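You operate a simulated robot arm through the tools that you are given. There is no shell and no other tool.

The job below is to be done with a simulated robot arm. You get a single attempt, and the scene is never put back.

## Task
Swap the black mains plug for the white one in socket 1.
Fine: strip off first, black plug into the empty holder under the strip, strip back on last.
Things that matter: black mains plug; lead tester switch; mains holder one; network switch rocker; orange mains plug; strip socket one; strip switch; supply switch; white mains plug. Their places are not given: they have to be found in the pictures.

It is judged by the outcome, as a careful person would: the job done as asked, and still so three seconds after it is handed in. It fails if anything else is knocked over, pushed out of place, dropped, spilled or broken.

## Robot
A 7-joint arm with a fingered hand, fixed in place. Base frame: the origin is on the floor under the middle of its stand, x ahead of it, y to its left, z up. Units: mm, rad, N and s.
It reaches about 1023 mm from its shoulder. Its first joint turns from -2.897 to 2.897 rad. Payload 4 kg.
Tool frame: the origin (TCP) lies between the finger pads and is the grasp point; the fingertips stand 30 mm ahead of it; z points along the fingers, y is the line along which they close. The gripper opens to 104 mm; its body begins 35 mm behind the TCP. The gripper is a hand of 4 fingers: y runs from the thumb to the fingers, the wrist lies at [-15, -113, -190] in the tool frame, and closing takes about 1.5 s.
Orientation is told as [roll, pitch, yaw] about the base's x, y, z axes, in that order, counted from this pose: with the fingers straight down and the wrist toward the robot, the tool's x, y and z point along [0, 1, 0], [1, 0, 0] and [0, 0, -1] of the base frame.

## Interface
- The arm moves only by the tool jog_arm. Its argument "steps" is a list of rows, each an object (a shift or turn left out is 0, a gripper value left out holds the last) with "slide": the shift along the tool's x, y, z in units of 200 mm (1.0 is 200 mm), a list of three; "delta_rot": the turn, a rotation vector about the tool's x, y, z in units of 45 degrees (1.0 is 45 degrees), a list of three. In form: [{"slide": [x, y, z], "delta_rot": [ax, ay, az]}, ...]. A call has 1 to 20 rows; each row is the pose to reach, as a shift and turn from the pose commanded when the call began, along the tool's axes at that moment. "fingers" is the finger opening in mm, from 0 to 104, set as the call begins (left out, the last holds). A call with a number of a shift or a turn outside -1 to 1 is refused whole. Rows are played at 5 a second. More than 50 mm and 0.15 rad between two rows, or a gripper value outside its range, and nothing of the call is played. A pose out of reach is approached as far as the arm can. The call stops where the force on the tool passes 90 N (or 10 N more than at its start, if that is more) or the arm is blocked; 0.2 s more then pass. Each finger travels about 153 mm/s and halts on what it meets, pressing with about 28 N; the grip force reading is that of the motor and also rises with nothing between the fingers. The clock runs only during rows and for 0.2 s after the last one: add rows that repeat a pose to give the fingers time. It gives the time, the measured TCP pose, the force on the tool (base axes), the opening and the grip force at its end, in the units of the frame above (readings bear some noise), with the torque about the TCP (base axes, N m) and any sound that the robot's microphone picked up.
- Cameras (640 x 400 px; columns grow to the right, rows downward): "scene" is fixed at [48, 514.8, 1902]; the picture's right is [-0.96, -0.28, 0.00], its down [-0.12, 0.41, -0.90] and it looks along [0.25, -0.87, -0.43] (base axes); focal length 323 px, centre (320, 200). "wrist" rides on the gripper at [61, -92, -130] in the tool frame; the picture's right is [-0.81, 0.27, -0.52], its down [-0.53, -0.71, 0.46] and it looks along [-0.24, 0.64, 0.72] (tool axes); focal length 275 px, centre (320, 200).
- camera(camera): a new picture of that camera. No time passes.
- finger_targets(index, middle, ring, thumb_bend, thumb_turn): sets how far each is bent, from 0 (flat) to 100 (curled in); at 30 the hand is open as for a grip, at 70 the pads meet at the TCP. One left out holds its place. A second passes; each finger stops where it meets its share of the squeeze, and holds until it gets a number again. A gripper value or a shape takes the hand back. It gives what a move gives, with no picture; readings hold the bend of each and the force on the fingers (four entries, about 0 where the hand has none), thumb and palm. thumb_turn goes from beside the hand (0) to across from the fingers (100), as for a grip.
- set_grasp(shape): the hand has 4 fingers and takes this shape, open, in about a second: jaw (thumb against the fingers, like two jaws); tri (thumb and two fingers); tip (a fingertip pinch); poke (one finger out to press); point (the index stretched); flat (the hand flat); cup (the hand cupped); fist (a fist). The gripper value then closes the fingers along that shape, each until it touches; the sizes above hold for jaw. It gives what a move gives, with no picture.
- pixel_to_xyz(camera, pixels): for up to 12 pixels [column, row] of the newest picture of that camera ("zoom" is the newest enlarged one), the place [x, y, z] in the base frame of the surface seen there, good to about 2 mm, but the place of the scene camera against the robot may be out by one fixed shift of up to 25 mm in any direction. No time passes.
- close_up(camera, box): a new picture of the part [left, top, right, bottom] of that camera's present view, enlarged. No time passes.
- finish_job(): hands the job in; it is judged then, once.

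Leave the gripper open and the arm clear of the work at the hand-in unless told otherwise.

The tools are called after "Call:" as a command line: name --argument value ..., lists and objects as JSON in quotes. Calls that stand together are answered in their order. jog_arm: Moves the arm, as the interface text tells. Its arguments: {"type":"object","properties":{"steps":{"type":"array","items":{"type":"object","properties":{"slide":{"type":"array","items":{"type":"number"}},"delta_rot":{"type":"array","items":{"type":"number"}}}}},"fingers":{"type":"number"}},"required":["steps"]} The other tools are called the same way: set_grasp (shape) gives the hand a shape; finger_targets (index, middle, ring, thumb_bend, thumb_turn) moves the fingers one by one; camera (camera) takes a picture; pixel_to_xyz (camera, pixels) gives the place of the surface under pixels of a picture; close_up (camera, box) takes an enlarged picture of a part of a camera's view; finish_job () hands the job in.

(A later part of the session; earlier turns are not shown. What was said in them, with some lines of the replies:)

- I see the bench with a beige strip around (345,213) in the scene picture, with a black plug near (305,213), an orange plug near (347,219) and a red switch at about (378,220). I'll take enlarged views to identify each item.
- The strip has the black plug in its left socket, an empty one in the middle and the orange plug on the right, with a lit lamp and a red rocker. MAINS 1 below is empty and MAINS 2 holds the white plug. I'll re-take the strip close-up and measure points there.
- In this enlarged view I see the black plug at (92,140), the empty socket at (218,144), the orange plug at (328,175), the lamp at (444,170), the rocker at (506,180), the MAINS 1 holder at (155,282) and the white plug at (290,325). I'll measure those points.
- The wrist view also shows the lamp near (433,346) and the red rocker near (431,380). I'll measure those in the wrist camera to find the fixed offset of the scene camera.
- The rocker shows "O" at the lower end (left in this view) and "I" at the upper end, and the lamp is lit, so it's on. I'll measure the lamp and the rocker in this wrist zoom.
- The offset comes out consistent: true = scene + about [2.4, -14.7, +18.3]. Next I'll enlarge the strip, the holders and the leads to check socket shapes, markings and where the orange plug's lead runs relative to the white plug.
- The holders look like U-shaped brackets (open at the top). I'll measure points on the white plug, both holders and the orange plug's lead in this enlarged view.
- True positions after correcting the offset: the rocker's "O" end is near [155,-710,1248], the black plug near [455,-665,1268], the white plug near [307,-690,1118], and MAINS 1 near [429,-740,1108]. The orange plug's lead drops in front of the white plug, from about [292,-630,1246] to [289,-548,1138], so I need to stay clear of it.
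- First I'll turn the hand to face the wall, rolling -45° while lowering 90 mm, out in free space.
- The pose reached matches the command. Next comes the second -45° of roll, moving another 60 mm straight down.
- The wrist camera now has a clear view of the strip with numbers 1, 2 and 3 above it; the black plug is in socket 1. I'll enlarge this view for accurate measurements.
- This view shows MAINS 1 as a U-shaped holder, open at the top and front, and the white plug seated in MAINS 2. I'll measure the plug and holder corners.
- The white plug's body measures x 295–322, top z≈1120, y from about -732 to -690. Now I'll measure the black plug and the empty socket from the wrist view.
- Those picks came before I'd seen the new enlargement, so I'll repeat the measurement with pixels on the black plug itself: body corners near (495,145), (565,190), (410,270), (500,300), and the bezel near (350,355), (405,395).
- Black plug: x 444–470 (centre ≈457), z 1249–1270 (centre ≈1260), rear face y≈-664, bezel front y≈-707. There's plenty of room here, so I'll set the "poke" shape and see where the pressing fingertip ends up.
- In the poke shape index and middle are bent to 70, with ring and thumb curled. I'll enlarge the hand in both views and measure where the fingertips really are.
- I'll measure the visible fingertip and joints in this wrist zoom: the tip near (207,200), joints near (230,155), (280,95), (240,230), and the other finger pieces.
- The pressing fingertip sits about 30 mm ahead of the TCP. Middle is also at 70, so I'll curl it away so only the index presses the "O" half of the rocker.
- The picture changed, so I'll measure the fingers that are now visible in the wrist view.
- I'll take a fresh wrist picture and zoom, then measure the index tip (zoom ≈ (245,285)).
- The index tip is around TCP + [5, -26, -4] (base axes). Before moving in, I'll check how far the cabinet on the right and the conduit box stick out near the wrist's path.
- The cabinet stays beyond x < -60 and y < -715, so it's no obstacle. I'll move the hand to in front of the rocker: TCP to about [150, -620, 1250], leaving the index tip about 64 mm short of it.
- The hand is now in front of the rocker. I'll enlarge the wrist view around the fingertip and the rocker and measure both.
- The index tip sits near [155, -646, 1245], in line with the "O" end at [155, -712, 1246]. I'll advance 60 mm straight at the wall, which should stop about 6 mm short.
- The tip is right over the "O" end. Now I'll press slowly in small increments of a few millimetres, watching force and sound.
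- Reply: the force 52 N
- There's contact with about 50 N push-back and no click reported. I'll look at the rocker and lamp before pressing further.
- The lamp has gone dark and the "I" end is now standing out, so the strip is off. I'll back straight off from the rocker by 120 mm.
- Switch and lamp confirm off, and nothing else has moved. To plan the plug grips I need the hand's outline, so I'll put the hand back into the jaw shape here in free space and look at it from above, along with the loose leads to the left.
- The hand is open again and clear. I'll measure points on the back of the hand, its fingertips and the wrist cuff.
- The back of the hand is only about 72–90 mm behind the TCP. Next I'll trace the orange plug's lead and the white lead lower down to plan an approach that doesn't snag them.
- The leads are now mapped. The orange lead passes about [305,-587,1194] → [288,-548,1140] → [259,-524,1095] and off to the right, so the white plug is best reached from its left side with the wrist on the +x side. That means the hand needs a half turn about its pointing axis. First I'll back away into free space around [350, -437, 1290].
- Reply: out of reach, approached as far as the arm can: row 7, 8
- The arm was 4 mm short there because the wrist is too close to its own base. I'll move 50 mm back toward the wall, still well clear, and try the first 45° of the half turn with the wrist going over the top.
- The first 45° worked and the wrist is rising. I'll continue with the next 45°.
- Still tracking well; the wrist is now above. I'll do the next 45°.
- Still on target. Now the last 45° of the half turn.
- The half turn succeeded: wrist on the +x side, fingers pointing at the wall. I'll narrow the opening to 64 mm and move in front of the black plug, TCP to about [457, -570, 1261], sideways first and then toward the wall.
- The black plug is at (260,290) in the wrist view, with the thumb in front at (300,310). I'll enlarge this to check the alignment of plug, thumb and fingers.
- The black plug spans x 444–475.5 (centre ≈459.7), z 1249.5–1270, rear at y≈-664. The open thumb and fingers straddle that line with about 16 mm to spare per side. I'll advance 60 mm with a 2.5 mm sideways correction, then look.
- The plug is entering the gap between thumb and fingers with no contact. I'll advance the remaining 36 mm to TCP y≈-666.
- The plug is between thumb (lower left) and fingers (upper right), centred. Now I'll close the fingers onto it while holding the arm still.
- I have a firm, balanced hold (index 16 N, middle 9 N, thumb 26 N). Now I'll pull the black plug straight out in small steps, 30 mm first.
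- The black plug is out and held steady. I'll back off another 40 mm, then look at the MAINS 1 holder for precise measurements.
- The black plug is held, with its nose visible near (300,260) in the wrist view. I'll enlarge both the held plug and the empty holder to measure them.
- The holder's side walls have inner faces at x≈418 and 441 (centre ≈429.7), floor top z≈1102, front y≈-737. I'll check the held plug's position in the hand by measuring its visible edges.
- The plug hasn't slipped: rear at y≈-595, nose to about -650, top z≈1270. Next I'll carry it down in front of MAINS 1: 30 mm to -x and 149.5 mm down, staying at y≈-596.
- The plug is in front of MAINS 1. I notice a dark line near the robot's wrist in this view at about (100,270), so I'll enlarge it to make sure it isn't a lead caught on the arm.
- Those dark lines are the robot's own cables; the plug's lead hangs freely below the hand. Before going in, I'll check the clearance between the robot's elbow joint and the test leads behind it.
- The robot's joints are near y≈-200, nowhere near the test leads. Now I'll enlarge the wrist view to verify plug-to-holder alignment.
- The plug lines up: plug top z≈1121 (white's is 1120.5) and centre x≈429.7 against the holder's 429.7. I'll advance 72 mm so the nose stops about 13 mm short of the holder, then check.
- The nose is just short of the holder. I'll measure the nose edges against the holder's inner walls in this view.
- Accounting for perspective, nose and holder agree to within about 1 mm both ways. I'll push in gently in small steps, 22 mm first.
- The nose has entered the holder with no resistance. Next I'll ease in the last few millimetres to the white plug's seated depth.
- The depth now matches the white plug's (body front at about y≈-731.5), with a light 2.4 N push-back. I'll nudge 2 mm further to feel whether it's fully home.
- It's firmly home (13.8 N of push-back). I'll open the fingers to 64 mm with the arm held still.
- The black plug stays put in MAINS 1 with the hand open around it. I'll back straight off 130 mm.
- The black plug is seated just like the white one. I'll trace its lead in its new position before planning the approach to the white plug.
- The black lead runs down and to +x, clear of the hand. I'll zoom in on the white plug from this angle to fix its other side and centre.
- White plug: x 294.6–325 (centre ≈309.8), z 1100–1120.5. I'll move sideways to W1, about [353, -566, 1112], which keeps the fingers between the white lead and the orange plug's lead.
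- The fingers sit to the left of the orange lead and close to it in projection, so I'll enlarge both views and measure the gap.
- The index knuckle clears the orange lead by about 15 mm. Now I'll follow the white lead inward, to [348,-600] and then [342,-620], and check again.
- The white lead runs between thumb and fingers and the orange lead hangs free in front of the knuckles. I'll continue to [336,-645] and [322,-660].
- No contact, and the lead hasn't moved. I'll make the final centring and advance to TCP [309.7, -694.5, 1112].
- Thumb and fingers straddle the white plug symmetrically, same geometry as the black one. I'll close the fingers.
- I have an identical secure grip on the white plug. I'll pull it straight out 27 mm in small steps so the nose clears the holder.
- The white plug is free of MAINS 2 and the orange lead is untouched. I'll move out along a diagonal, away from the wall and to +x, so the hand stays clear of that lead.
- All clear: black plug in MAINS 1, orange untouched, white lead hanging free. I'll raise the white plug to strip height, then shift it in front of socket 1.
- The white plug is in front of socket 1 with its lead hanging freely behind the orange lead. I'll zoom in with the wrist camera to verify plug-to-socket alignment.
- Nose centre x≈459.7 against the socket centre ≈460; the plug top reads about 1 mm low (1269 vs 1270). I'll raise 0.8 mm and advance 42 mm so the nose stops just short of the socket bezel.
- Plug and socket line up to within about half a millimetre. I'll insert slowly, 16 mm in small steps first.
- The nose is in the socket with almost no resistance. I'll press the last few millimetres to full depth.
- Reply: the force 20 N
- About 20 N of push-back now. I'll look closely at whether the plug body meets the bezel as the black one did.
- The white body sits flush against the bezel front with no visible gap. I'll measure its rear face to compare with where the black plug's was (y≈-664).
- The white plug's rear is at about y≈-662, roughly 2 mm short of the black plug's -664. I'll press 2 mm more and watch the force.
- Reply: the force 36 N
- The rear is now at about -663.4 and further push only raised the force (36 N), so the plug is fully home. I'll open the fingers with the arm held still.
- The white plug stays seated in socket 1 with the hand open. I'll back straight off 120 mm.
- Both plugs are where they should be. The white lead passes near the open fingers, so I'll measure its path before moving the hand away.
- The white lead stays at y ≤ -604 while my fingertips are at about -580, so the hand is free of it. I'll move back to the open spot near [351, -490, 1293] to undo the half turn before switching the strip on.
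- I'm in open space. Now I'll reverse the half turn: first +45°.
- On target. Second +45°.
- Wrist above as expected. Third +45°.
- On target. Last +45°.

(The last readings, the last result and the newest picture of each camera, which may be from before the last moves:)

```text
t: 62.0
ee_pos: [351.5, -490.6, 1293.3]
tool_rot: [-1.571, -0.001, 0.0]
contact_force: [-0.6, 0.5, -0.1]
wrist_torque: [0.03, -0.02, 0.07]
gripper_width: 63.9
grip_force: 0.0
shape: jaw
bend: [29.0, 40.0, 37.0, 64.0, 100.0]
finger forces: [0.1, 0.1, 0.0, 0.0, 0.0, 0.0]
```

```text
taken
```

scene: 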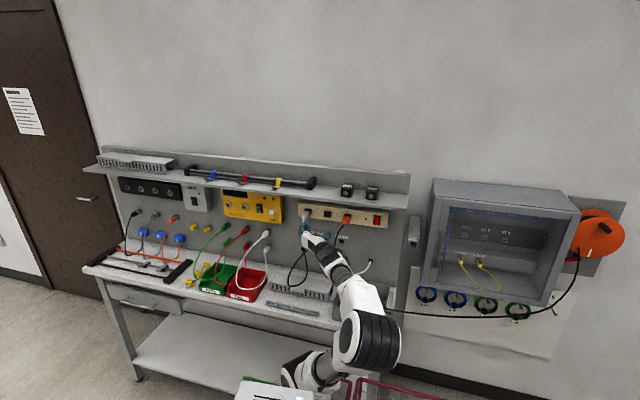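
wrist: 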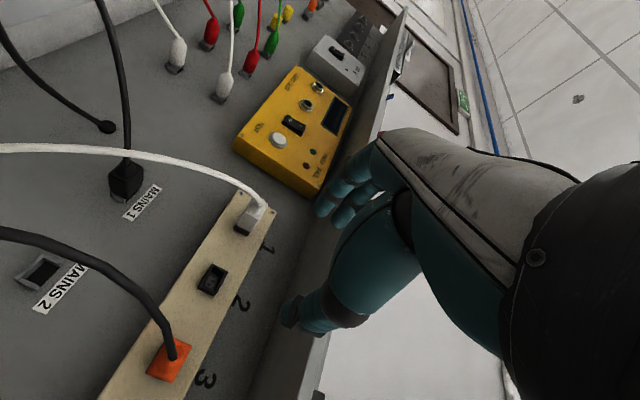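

Back in the original orientation. I'll move over in front of the rocker, to about [151, -490, 1278], and then form the poke shape.

Call:
jog_arm --steps '[{"slide": [0, -0.2, 0]}, {"slide": [0.02, -0.4, 0]}, {"slide": [0.05, -0.6, 0]}, {"slide": [0.0775, -0.8, 0]}, {"slide": [0.0775, -1.0, 0]}, {"slide": [0.0775, -1.0, 0]}]'

Call:
set_grasp --shape "poke"

Call:
finger_targets --index 70 --middle 100

Call:
camera --camera "wrist"

Call:
close_up --camera "wrist" --box '[200, 190, 360, 310]'

```text
t: 63.4
ee_pos: [149.1, -489.3, 1275.1]
tool_rot: [-1.571, 0.0, -0.001]
contact_force: [0.5, -1.0, 0.4]
wrist_torque: [0.01, 0.04, 0.0]
gripper_width: 63.7
grip_force: 0.0
shape: jaw
bend: [29.0, 40.0, 37.0, 64.0, 100.0]
finger forces: [0.0, 0.1, 0.1, 0.0, 0.1, 0.1]
```

```text
t: 64.3
ee_pos: [149.2, -489.3, 1275.6]
tool_rot: [-1.57, 0.001, 0.001]
contact_force: [-0.5, 0.1, 0.3]
wrist_torque: [0.0, -0.01, 0.02]
gripper_width: 0.2
grip_force: 0.1
shape: poke
bend: [70.0, 70.0, 99.0, 100.0, 100.0]
finger forces: [0.1, 0.0, 0.0, 0.0, 0.1, 0.0]
```

```text
t: 65.3
ee_pos: [150.2, -490.3, 1276.1]
tool_rot: [-1.57, 0.0, 0.0]
contact_force: [-0.6, -0.2, -0.3]
wrist_torque: [-0.03, 0.03, 0.0]
gripper_width: 31.3
grip_force: 0.0
shape: fingers
bend: [70.0, 100.0, 99.0, 100.0, 100.0]
finger forces: [0.1, 0.0, 0.0, 0.0, 0.0, 0.0]
```

```text
taken
```

wrist: 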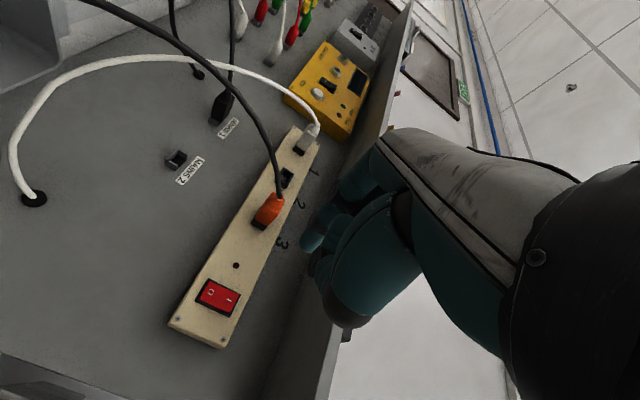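

```text
3.33 times, centred on (280, 250) of wrist
```

zoom: 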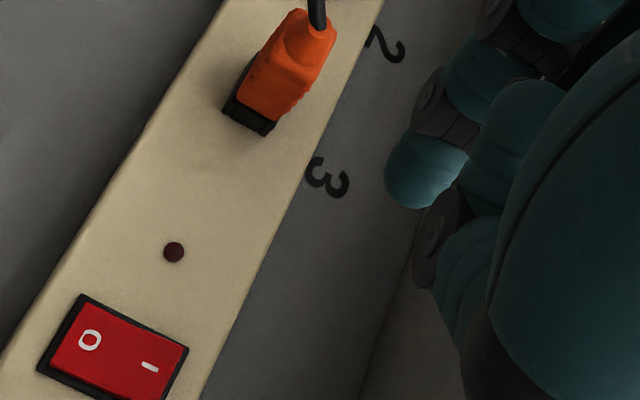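

The rocker and the index tip are both visible; I'll measure them to aim at the "I" end.

Call:
pixel_to_xyz --camera "zoom" --pixels '[[390, 185], [400, 200], [388, 170], [430, 180], [420, 205], [90, 340], [150, 367], [185, 350], [165, 395], [80, 300], [173, 252], [405, 195]]'

```text
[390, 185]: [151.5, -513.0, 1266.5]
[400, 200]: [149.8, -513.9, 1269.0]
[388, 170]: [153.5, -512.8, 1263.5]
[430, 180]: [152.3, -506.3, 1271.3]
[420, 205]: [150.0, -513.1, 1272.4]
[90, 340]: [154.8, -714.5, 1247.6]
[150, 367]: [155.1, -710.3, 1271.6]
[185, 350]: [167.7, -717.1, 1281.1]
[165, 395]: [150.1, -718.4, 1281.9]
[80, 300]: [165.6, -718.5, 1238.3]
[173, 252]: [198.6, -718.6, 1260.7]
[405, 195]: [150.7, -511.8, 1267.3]
```

The rocker confirms OFF ("I" end out at y≈-710). The tip is near [152, -516, 1270], so I'll raise 2.5 mm, shift 2 mm in +x, and advance 140 mm.

Call:
jog_arm --steps '[{"slide": [-0.0125, 0.01, 0.175]}, {"slide": [-0.0125, 0.01, 0.35]}, {"slide": [-0.0125, 0.01, 0.525]}, {"slide": [-0.0125, 0.01, 0.7]}, {"slide": [-0.0125, 0.01, 0.7]}]'

Call:
close_up --camera "wrist" --box '[235, 190, 363, 310]'

Call:
pixel_to_xyz --camera "zoom" --pixels '[[335, 190], [350, 205], [325, 175], [375, 175], [345, 200], [330, 185]]'

```text
t: 66.5
ee_pos: [154.4, -629.1, 1277.8]
tool_rot: [-1.572, 0.0, 0.0]
contact_force: [0.0, -0.3, -0.2]
wrist_torque: [0.0, 0.0, -0.01]
gripper_width: 31.6
grip_force: 0.0
shape: fingers
bend: [70.0, 100.0, 99.0, 100.0, 100.0]
finger forces: [0.1, 0.0, 0.0, 0.1, 0.0, 0.1]
```

```text
3.33 times, centred on (299, 250) of wrist
```

zoom: 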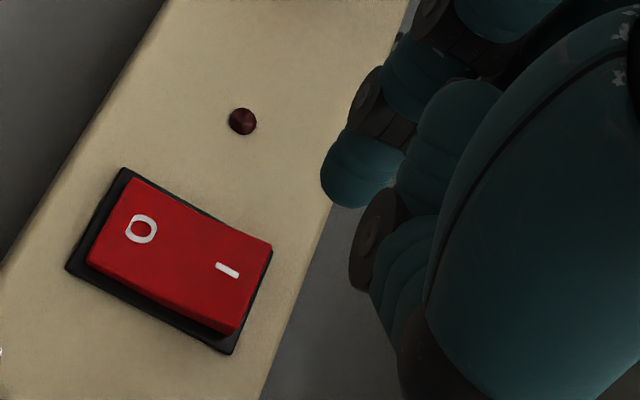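

```text
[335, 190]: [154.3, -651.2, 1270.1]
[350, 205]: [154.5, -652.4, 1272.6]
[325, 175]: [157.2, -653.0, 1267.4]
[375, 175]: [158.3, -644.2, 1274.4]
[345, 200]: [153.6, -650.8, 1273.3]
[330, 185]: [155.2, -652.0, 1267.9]
```

The tip is at about [155, -654, 1275], directly in line with the "I" end. I'll advance 50 mm, stopping a few millimetres short.

Call:
jog_arm --steps '[{"slide": [0, 0, 0.1]}, {"slide": [0, 0, 0.2]}, {"slide": [0, 0, 0.25]}, {"slide": [0, 0, 0.25]}]'

Call:
close_up --camera "wrist" --box '[235, 190, 363, 310]'

```text
t: 67.5
ee_pos: [152.2, -680.8, 1279.8]
tool_rot: [-1.571, -0.001, 0.0]
contact_force: [-0.5, 0.3, -0.6]
wrist_torque: [0.01, -0.02, -0.01]
gripper_width: 31.2
grip_force: 0.3
shape: fingers
bend: [70.0, 100.0, 99.0, 100.0, 100.0]
finger forces: [0.6, 0.0, 0.0, 0.0, 0.0, 0.0]
```

```text
3.33 times, centred on (299, 250) of wrist
```

zoom: 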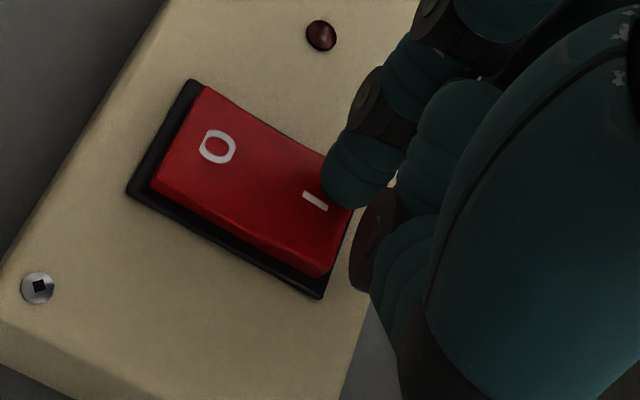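

The tip just touches the "I" end. I'll press gently in small steps.

Call:
jog_arm --steps '[{"slide": [0, 0, 0.01]}, {"slide": [0, 0, 0.02]}, {"slide": [0, 0, 0.025]}]'

Call:
close_up --camera "wrist" --box '[235, 170, 363, 290]'

Call:
close_up --camera "scene" --box '[340, 200, 404, 240]'

```text
t: 68.3
ee_pos: [153.9, -681.9, 1281.3]
tool_rot: [-1.573, 0.0, 0.0]
contact_force: [6.4, 27.0, -0.9]
wrist_torque: [0.29, -0.07, 0.33]
gripper_width: 29.5
grip_force: 13.4
shape: fingers
bend: [71.0, 100.0, 99.0, 100.0, 100.0]
finger forces: [26.4, 0.0, 0.0, 0.0, 0.0, 0.1]
```

```text
3.33 times, centred on (299, 230) of wrist
```

zoom: 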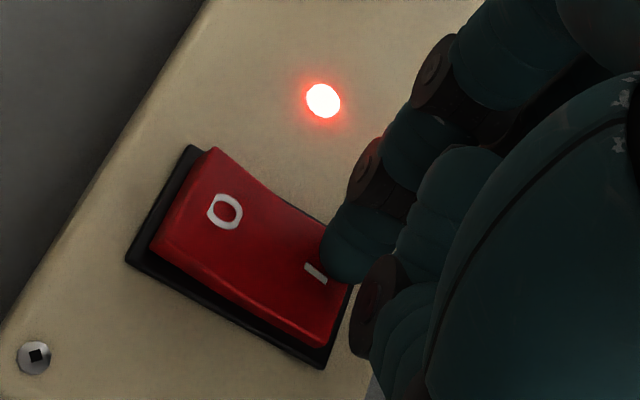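

```text
10.00 times, centred on (372, 220) of scene
```

zoom: 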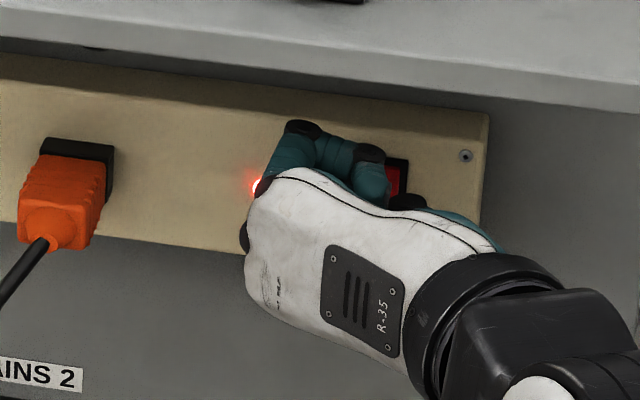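

The lamp is lit, so the strip is back on. I'll back straight off 170 mm.

Call:
jog_arm --steps '[{"slide": [0, 0, -0.08]}, {"slide": [0, 0, -0.25]}, {"slide": [0, 0, -0.45]}, {"slide": [0, 0, -0.65]}, {"slide": [0, 0, -0.85]}, {"slide": [0, 0, -0.85]}]'

Call:
set_grasp --shape "jaw"

Call:
camera --camera "wrist"

Call:
camera --camera "scene"

Call:
close_up --camera "scene" --box '[280, 190, 400, 265]'

```text
t: 69.7
ee_pos: [151.8, -513.8, 1279.1]
tool_rot: [-1.569, 0.0, 0.002]
contact_force: [0.0, 0.3, 0.4]
wrist_torque: [0.01, 0.0, 0.0]
gripper_width: 31.3
grip_force: 0.0
shape: fingers
bend: [70.0, 100.0, 99.0, 100.0, 100.0]
finger forces: [0.0, 0.0, 0.0, 0.0, 0.0, 0.0]
```

```text
t: 70.6
ee_pos: [151.0, -514.4, 1279.7]
tool_rot: [-1.571, 0.0, 0.0]
contact_force: [0.0, -0.6, 0.5]
wrist_torque: [-0.02, -0.01, -0.02]
gripper_width: 103.8
grip_force: 0.1
shape: jaw
bend: [30.0, 30.0, 30.0, 30.0, 98.0]
finger forces: [0.0, 0.0, 0.0, 0.0, 0.1, 0.0]
```

```text
taken
```

wrist: 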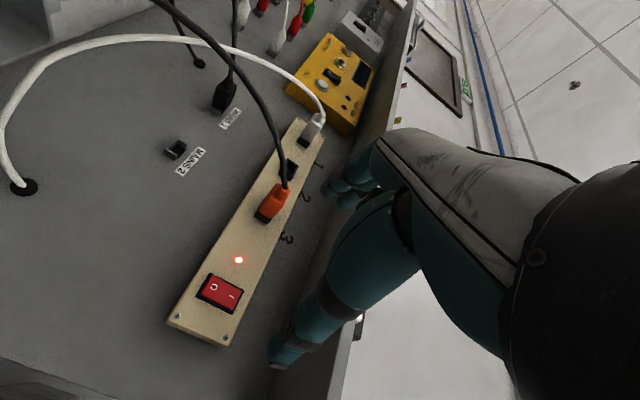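

```text
taken
```

scene: 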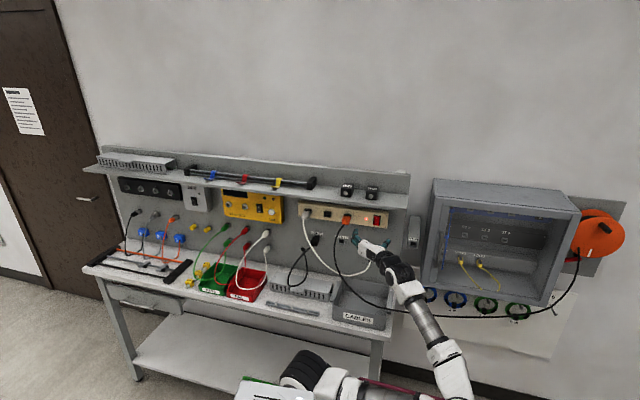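

```text
5.33 times, centred on (340, 228) of scene
```

zoom: 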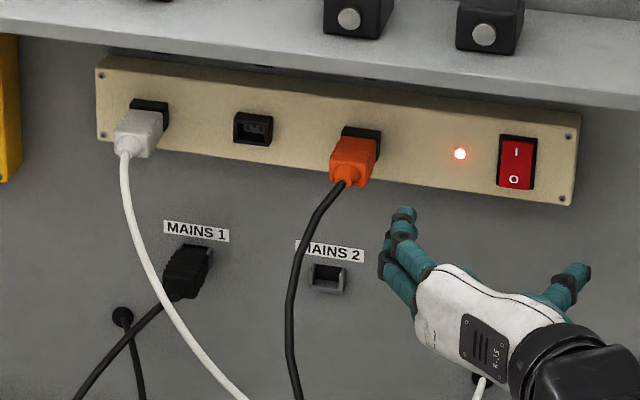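

Everything looks right: lamp on, white in socket 1, black in MAINS 1, orange untouched. I'll check how both plugs are seated, up close, before clearing out.

Call:
close_up --camera "scene" --box '[293, 200, 325, 220]'

Call:
pixel_to_xyz --camera "zoom" --pixels '[[230, 215], [290, 225], [215, 280], [280, 300], [300, 190], [350, 240], [240, 240], [260, 215]]'

Call:
close_up --camera "scene" --box '[299, 230, 331, 250]'

Call:
pixel_to_xyz --camera "zoom" --pixels '[[330, 200], [300, 240], [360, 240], [345, 180], [300, 280], [350, 280], [390, 200], [320, 220]]'

```text
16.00 times, centred on (309, 210) of scene
```

zoom: 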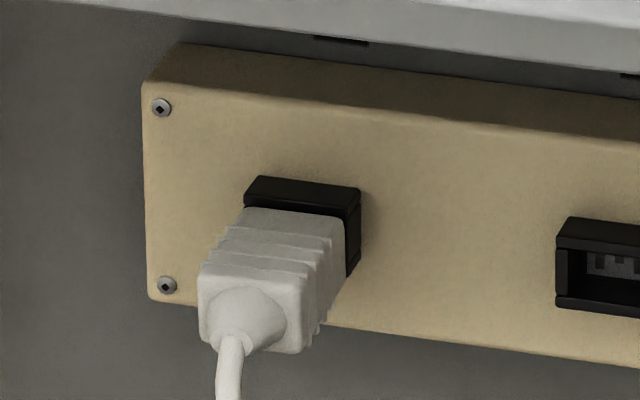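

```text
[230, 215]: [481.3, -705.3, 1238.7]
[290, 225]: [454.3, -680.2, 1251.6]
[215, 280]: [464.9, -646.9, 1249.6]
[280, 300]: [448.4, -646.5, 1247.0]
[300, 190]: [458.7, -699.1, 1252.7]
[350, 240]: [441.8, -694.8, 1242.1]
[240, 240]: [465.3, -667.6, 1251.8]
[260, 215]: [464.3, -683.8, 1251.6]
```

```text
16.00 times, centred on (315, 240) of scene
```

zoom: 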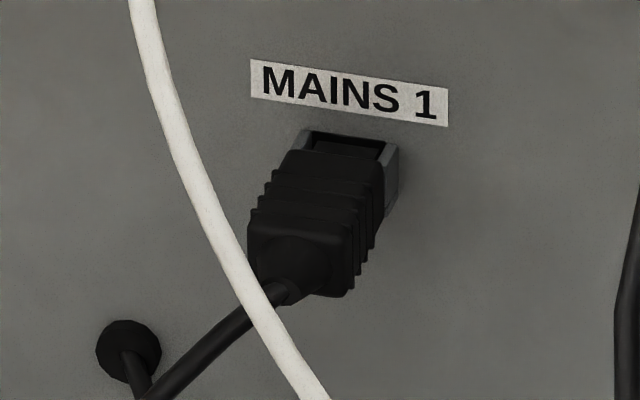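

```text
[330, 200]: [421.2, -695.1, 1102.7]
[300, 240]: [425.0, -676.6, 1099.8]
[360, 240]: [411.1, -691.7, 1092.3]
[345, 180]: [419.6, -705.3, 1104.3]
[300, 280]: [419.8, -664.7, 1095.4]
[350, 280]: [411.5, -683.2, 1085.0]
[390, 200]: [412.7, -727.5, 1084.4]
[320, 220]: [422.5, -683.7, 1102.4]
```

Both plugs are seated at the same depths as their predecessors (white rear face y≈-661 vs -661 for the black originally in the same view; black in MAINS 1 at -691 vs -692 for the white). I'll draw the open hand another 80 mm away from the bench.

Call:
jog_arm --steps '[{"slide": [0, 0, -0.13]}, {"slide": [0, 0, -0.26]}, {"slide": [0, 0, -0.4]}, {"slide": [0, 0, -0.4]}, {"slide": [0, 0, -0.4]}, {"slide": [0, 0, -0.4]}]'

Call:
camera --camera "wrist"

Call:
close_up --camera "scene" --box '[80, 140, 400, 340]'

Call:
close_up --camera "scene" --box '[280, 190, 400, 265]'

```text
t: 72.0
ee_pos: [153.1, -435.8, 1281.4]
tool_rot: [-1.572, -0.001, 0.001]
contact_force: [0.2, -0.4, -0.3]
wrist_torque: [0.01, -0.04, 0.01]
gripper_width: 103.8
grip_force: 0.1
shape: jaw
bend: [30.0, 30.0, 30.0, 30.0, 98.0]
finger forces: [0.0, 0.0, 0.1, 0.0, 0.0, 0.0]
```

```text
taken
```

wrist: 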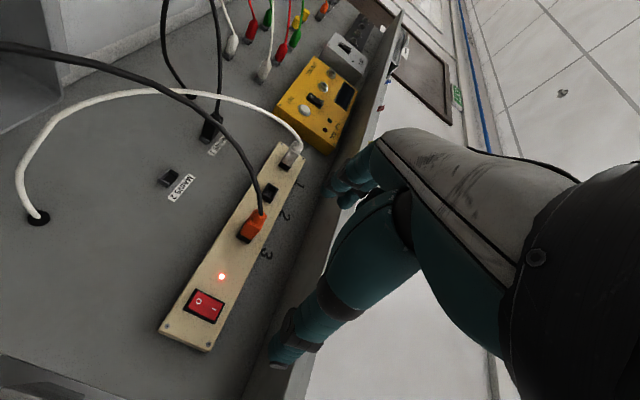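

```text
2.00 times, centred on (240, 240) of scene
```

zoom: 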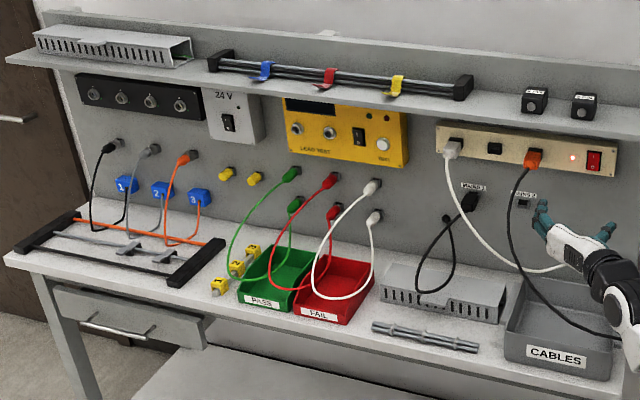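

```text
5.33 times, centred on (340, 228) of scene
```

zoom: 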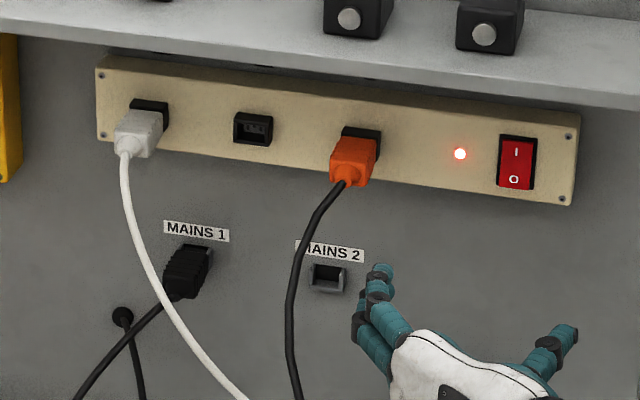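

The final check matches the job:
- The white plug is in strip socket 1 and the black plug is in MAINS 1.
- The orange plug and everything else on the bench are undisturbed.
- The strip lamp is lit, the hand is open and the arm is clear.

I'm handing the job in.

Call:
finish_job

```text
The job is handed in.
```

The swap is done and handed in: the white plug is now in strip socket 1, and the black plug is in the empty MAINS 1 holder.

I did it in the order you gave:
1. **Strip off:** I pressed the rocker to "O", and the lamp went out.
2. **Black plug:** I moved it from socket 1 into MAINS 1.
3. **White plug:** I moved it from MAINS 2 into socket 1. It sits at the same depth the black plug did.
4. **Strip on:** I pressed the rocker to "I" last, and the lamp is lit.

The orange plug stayed in socket 3, and the final pictures show nothing else on the bench moved. The hand is open and the arm is clear of the bench.
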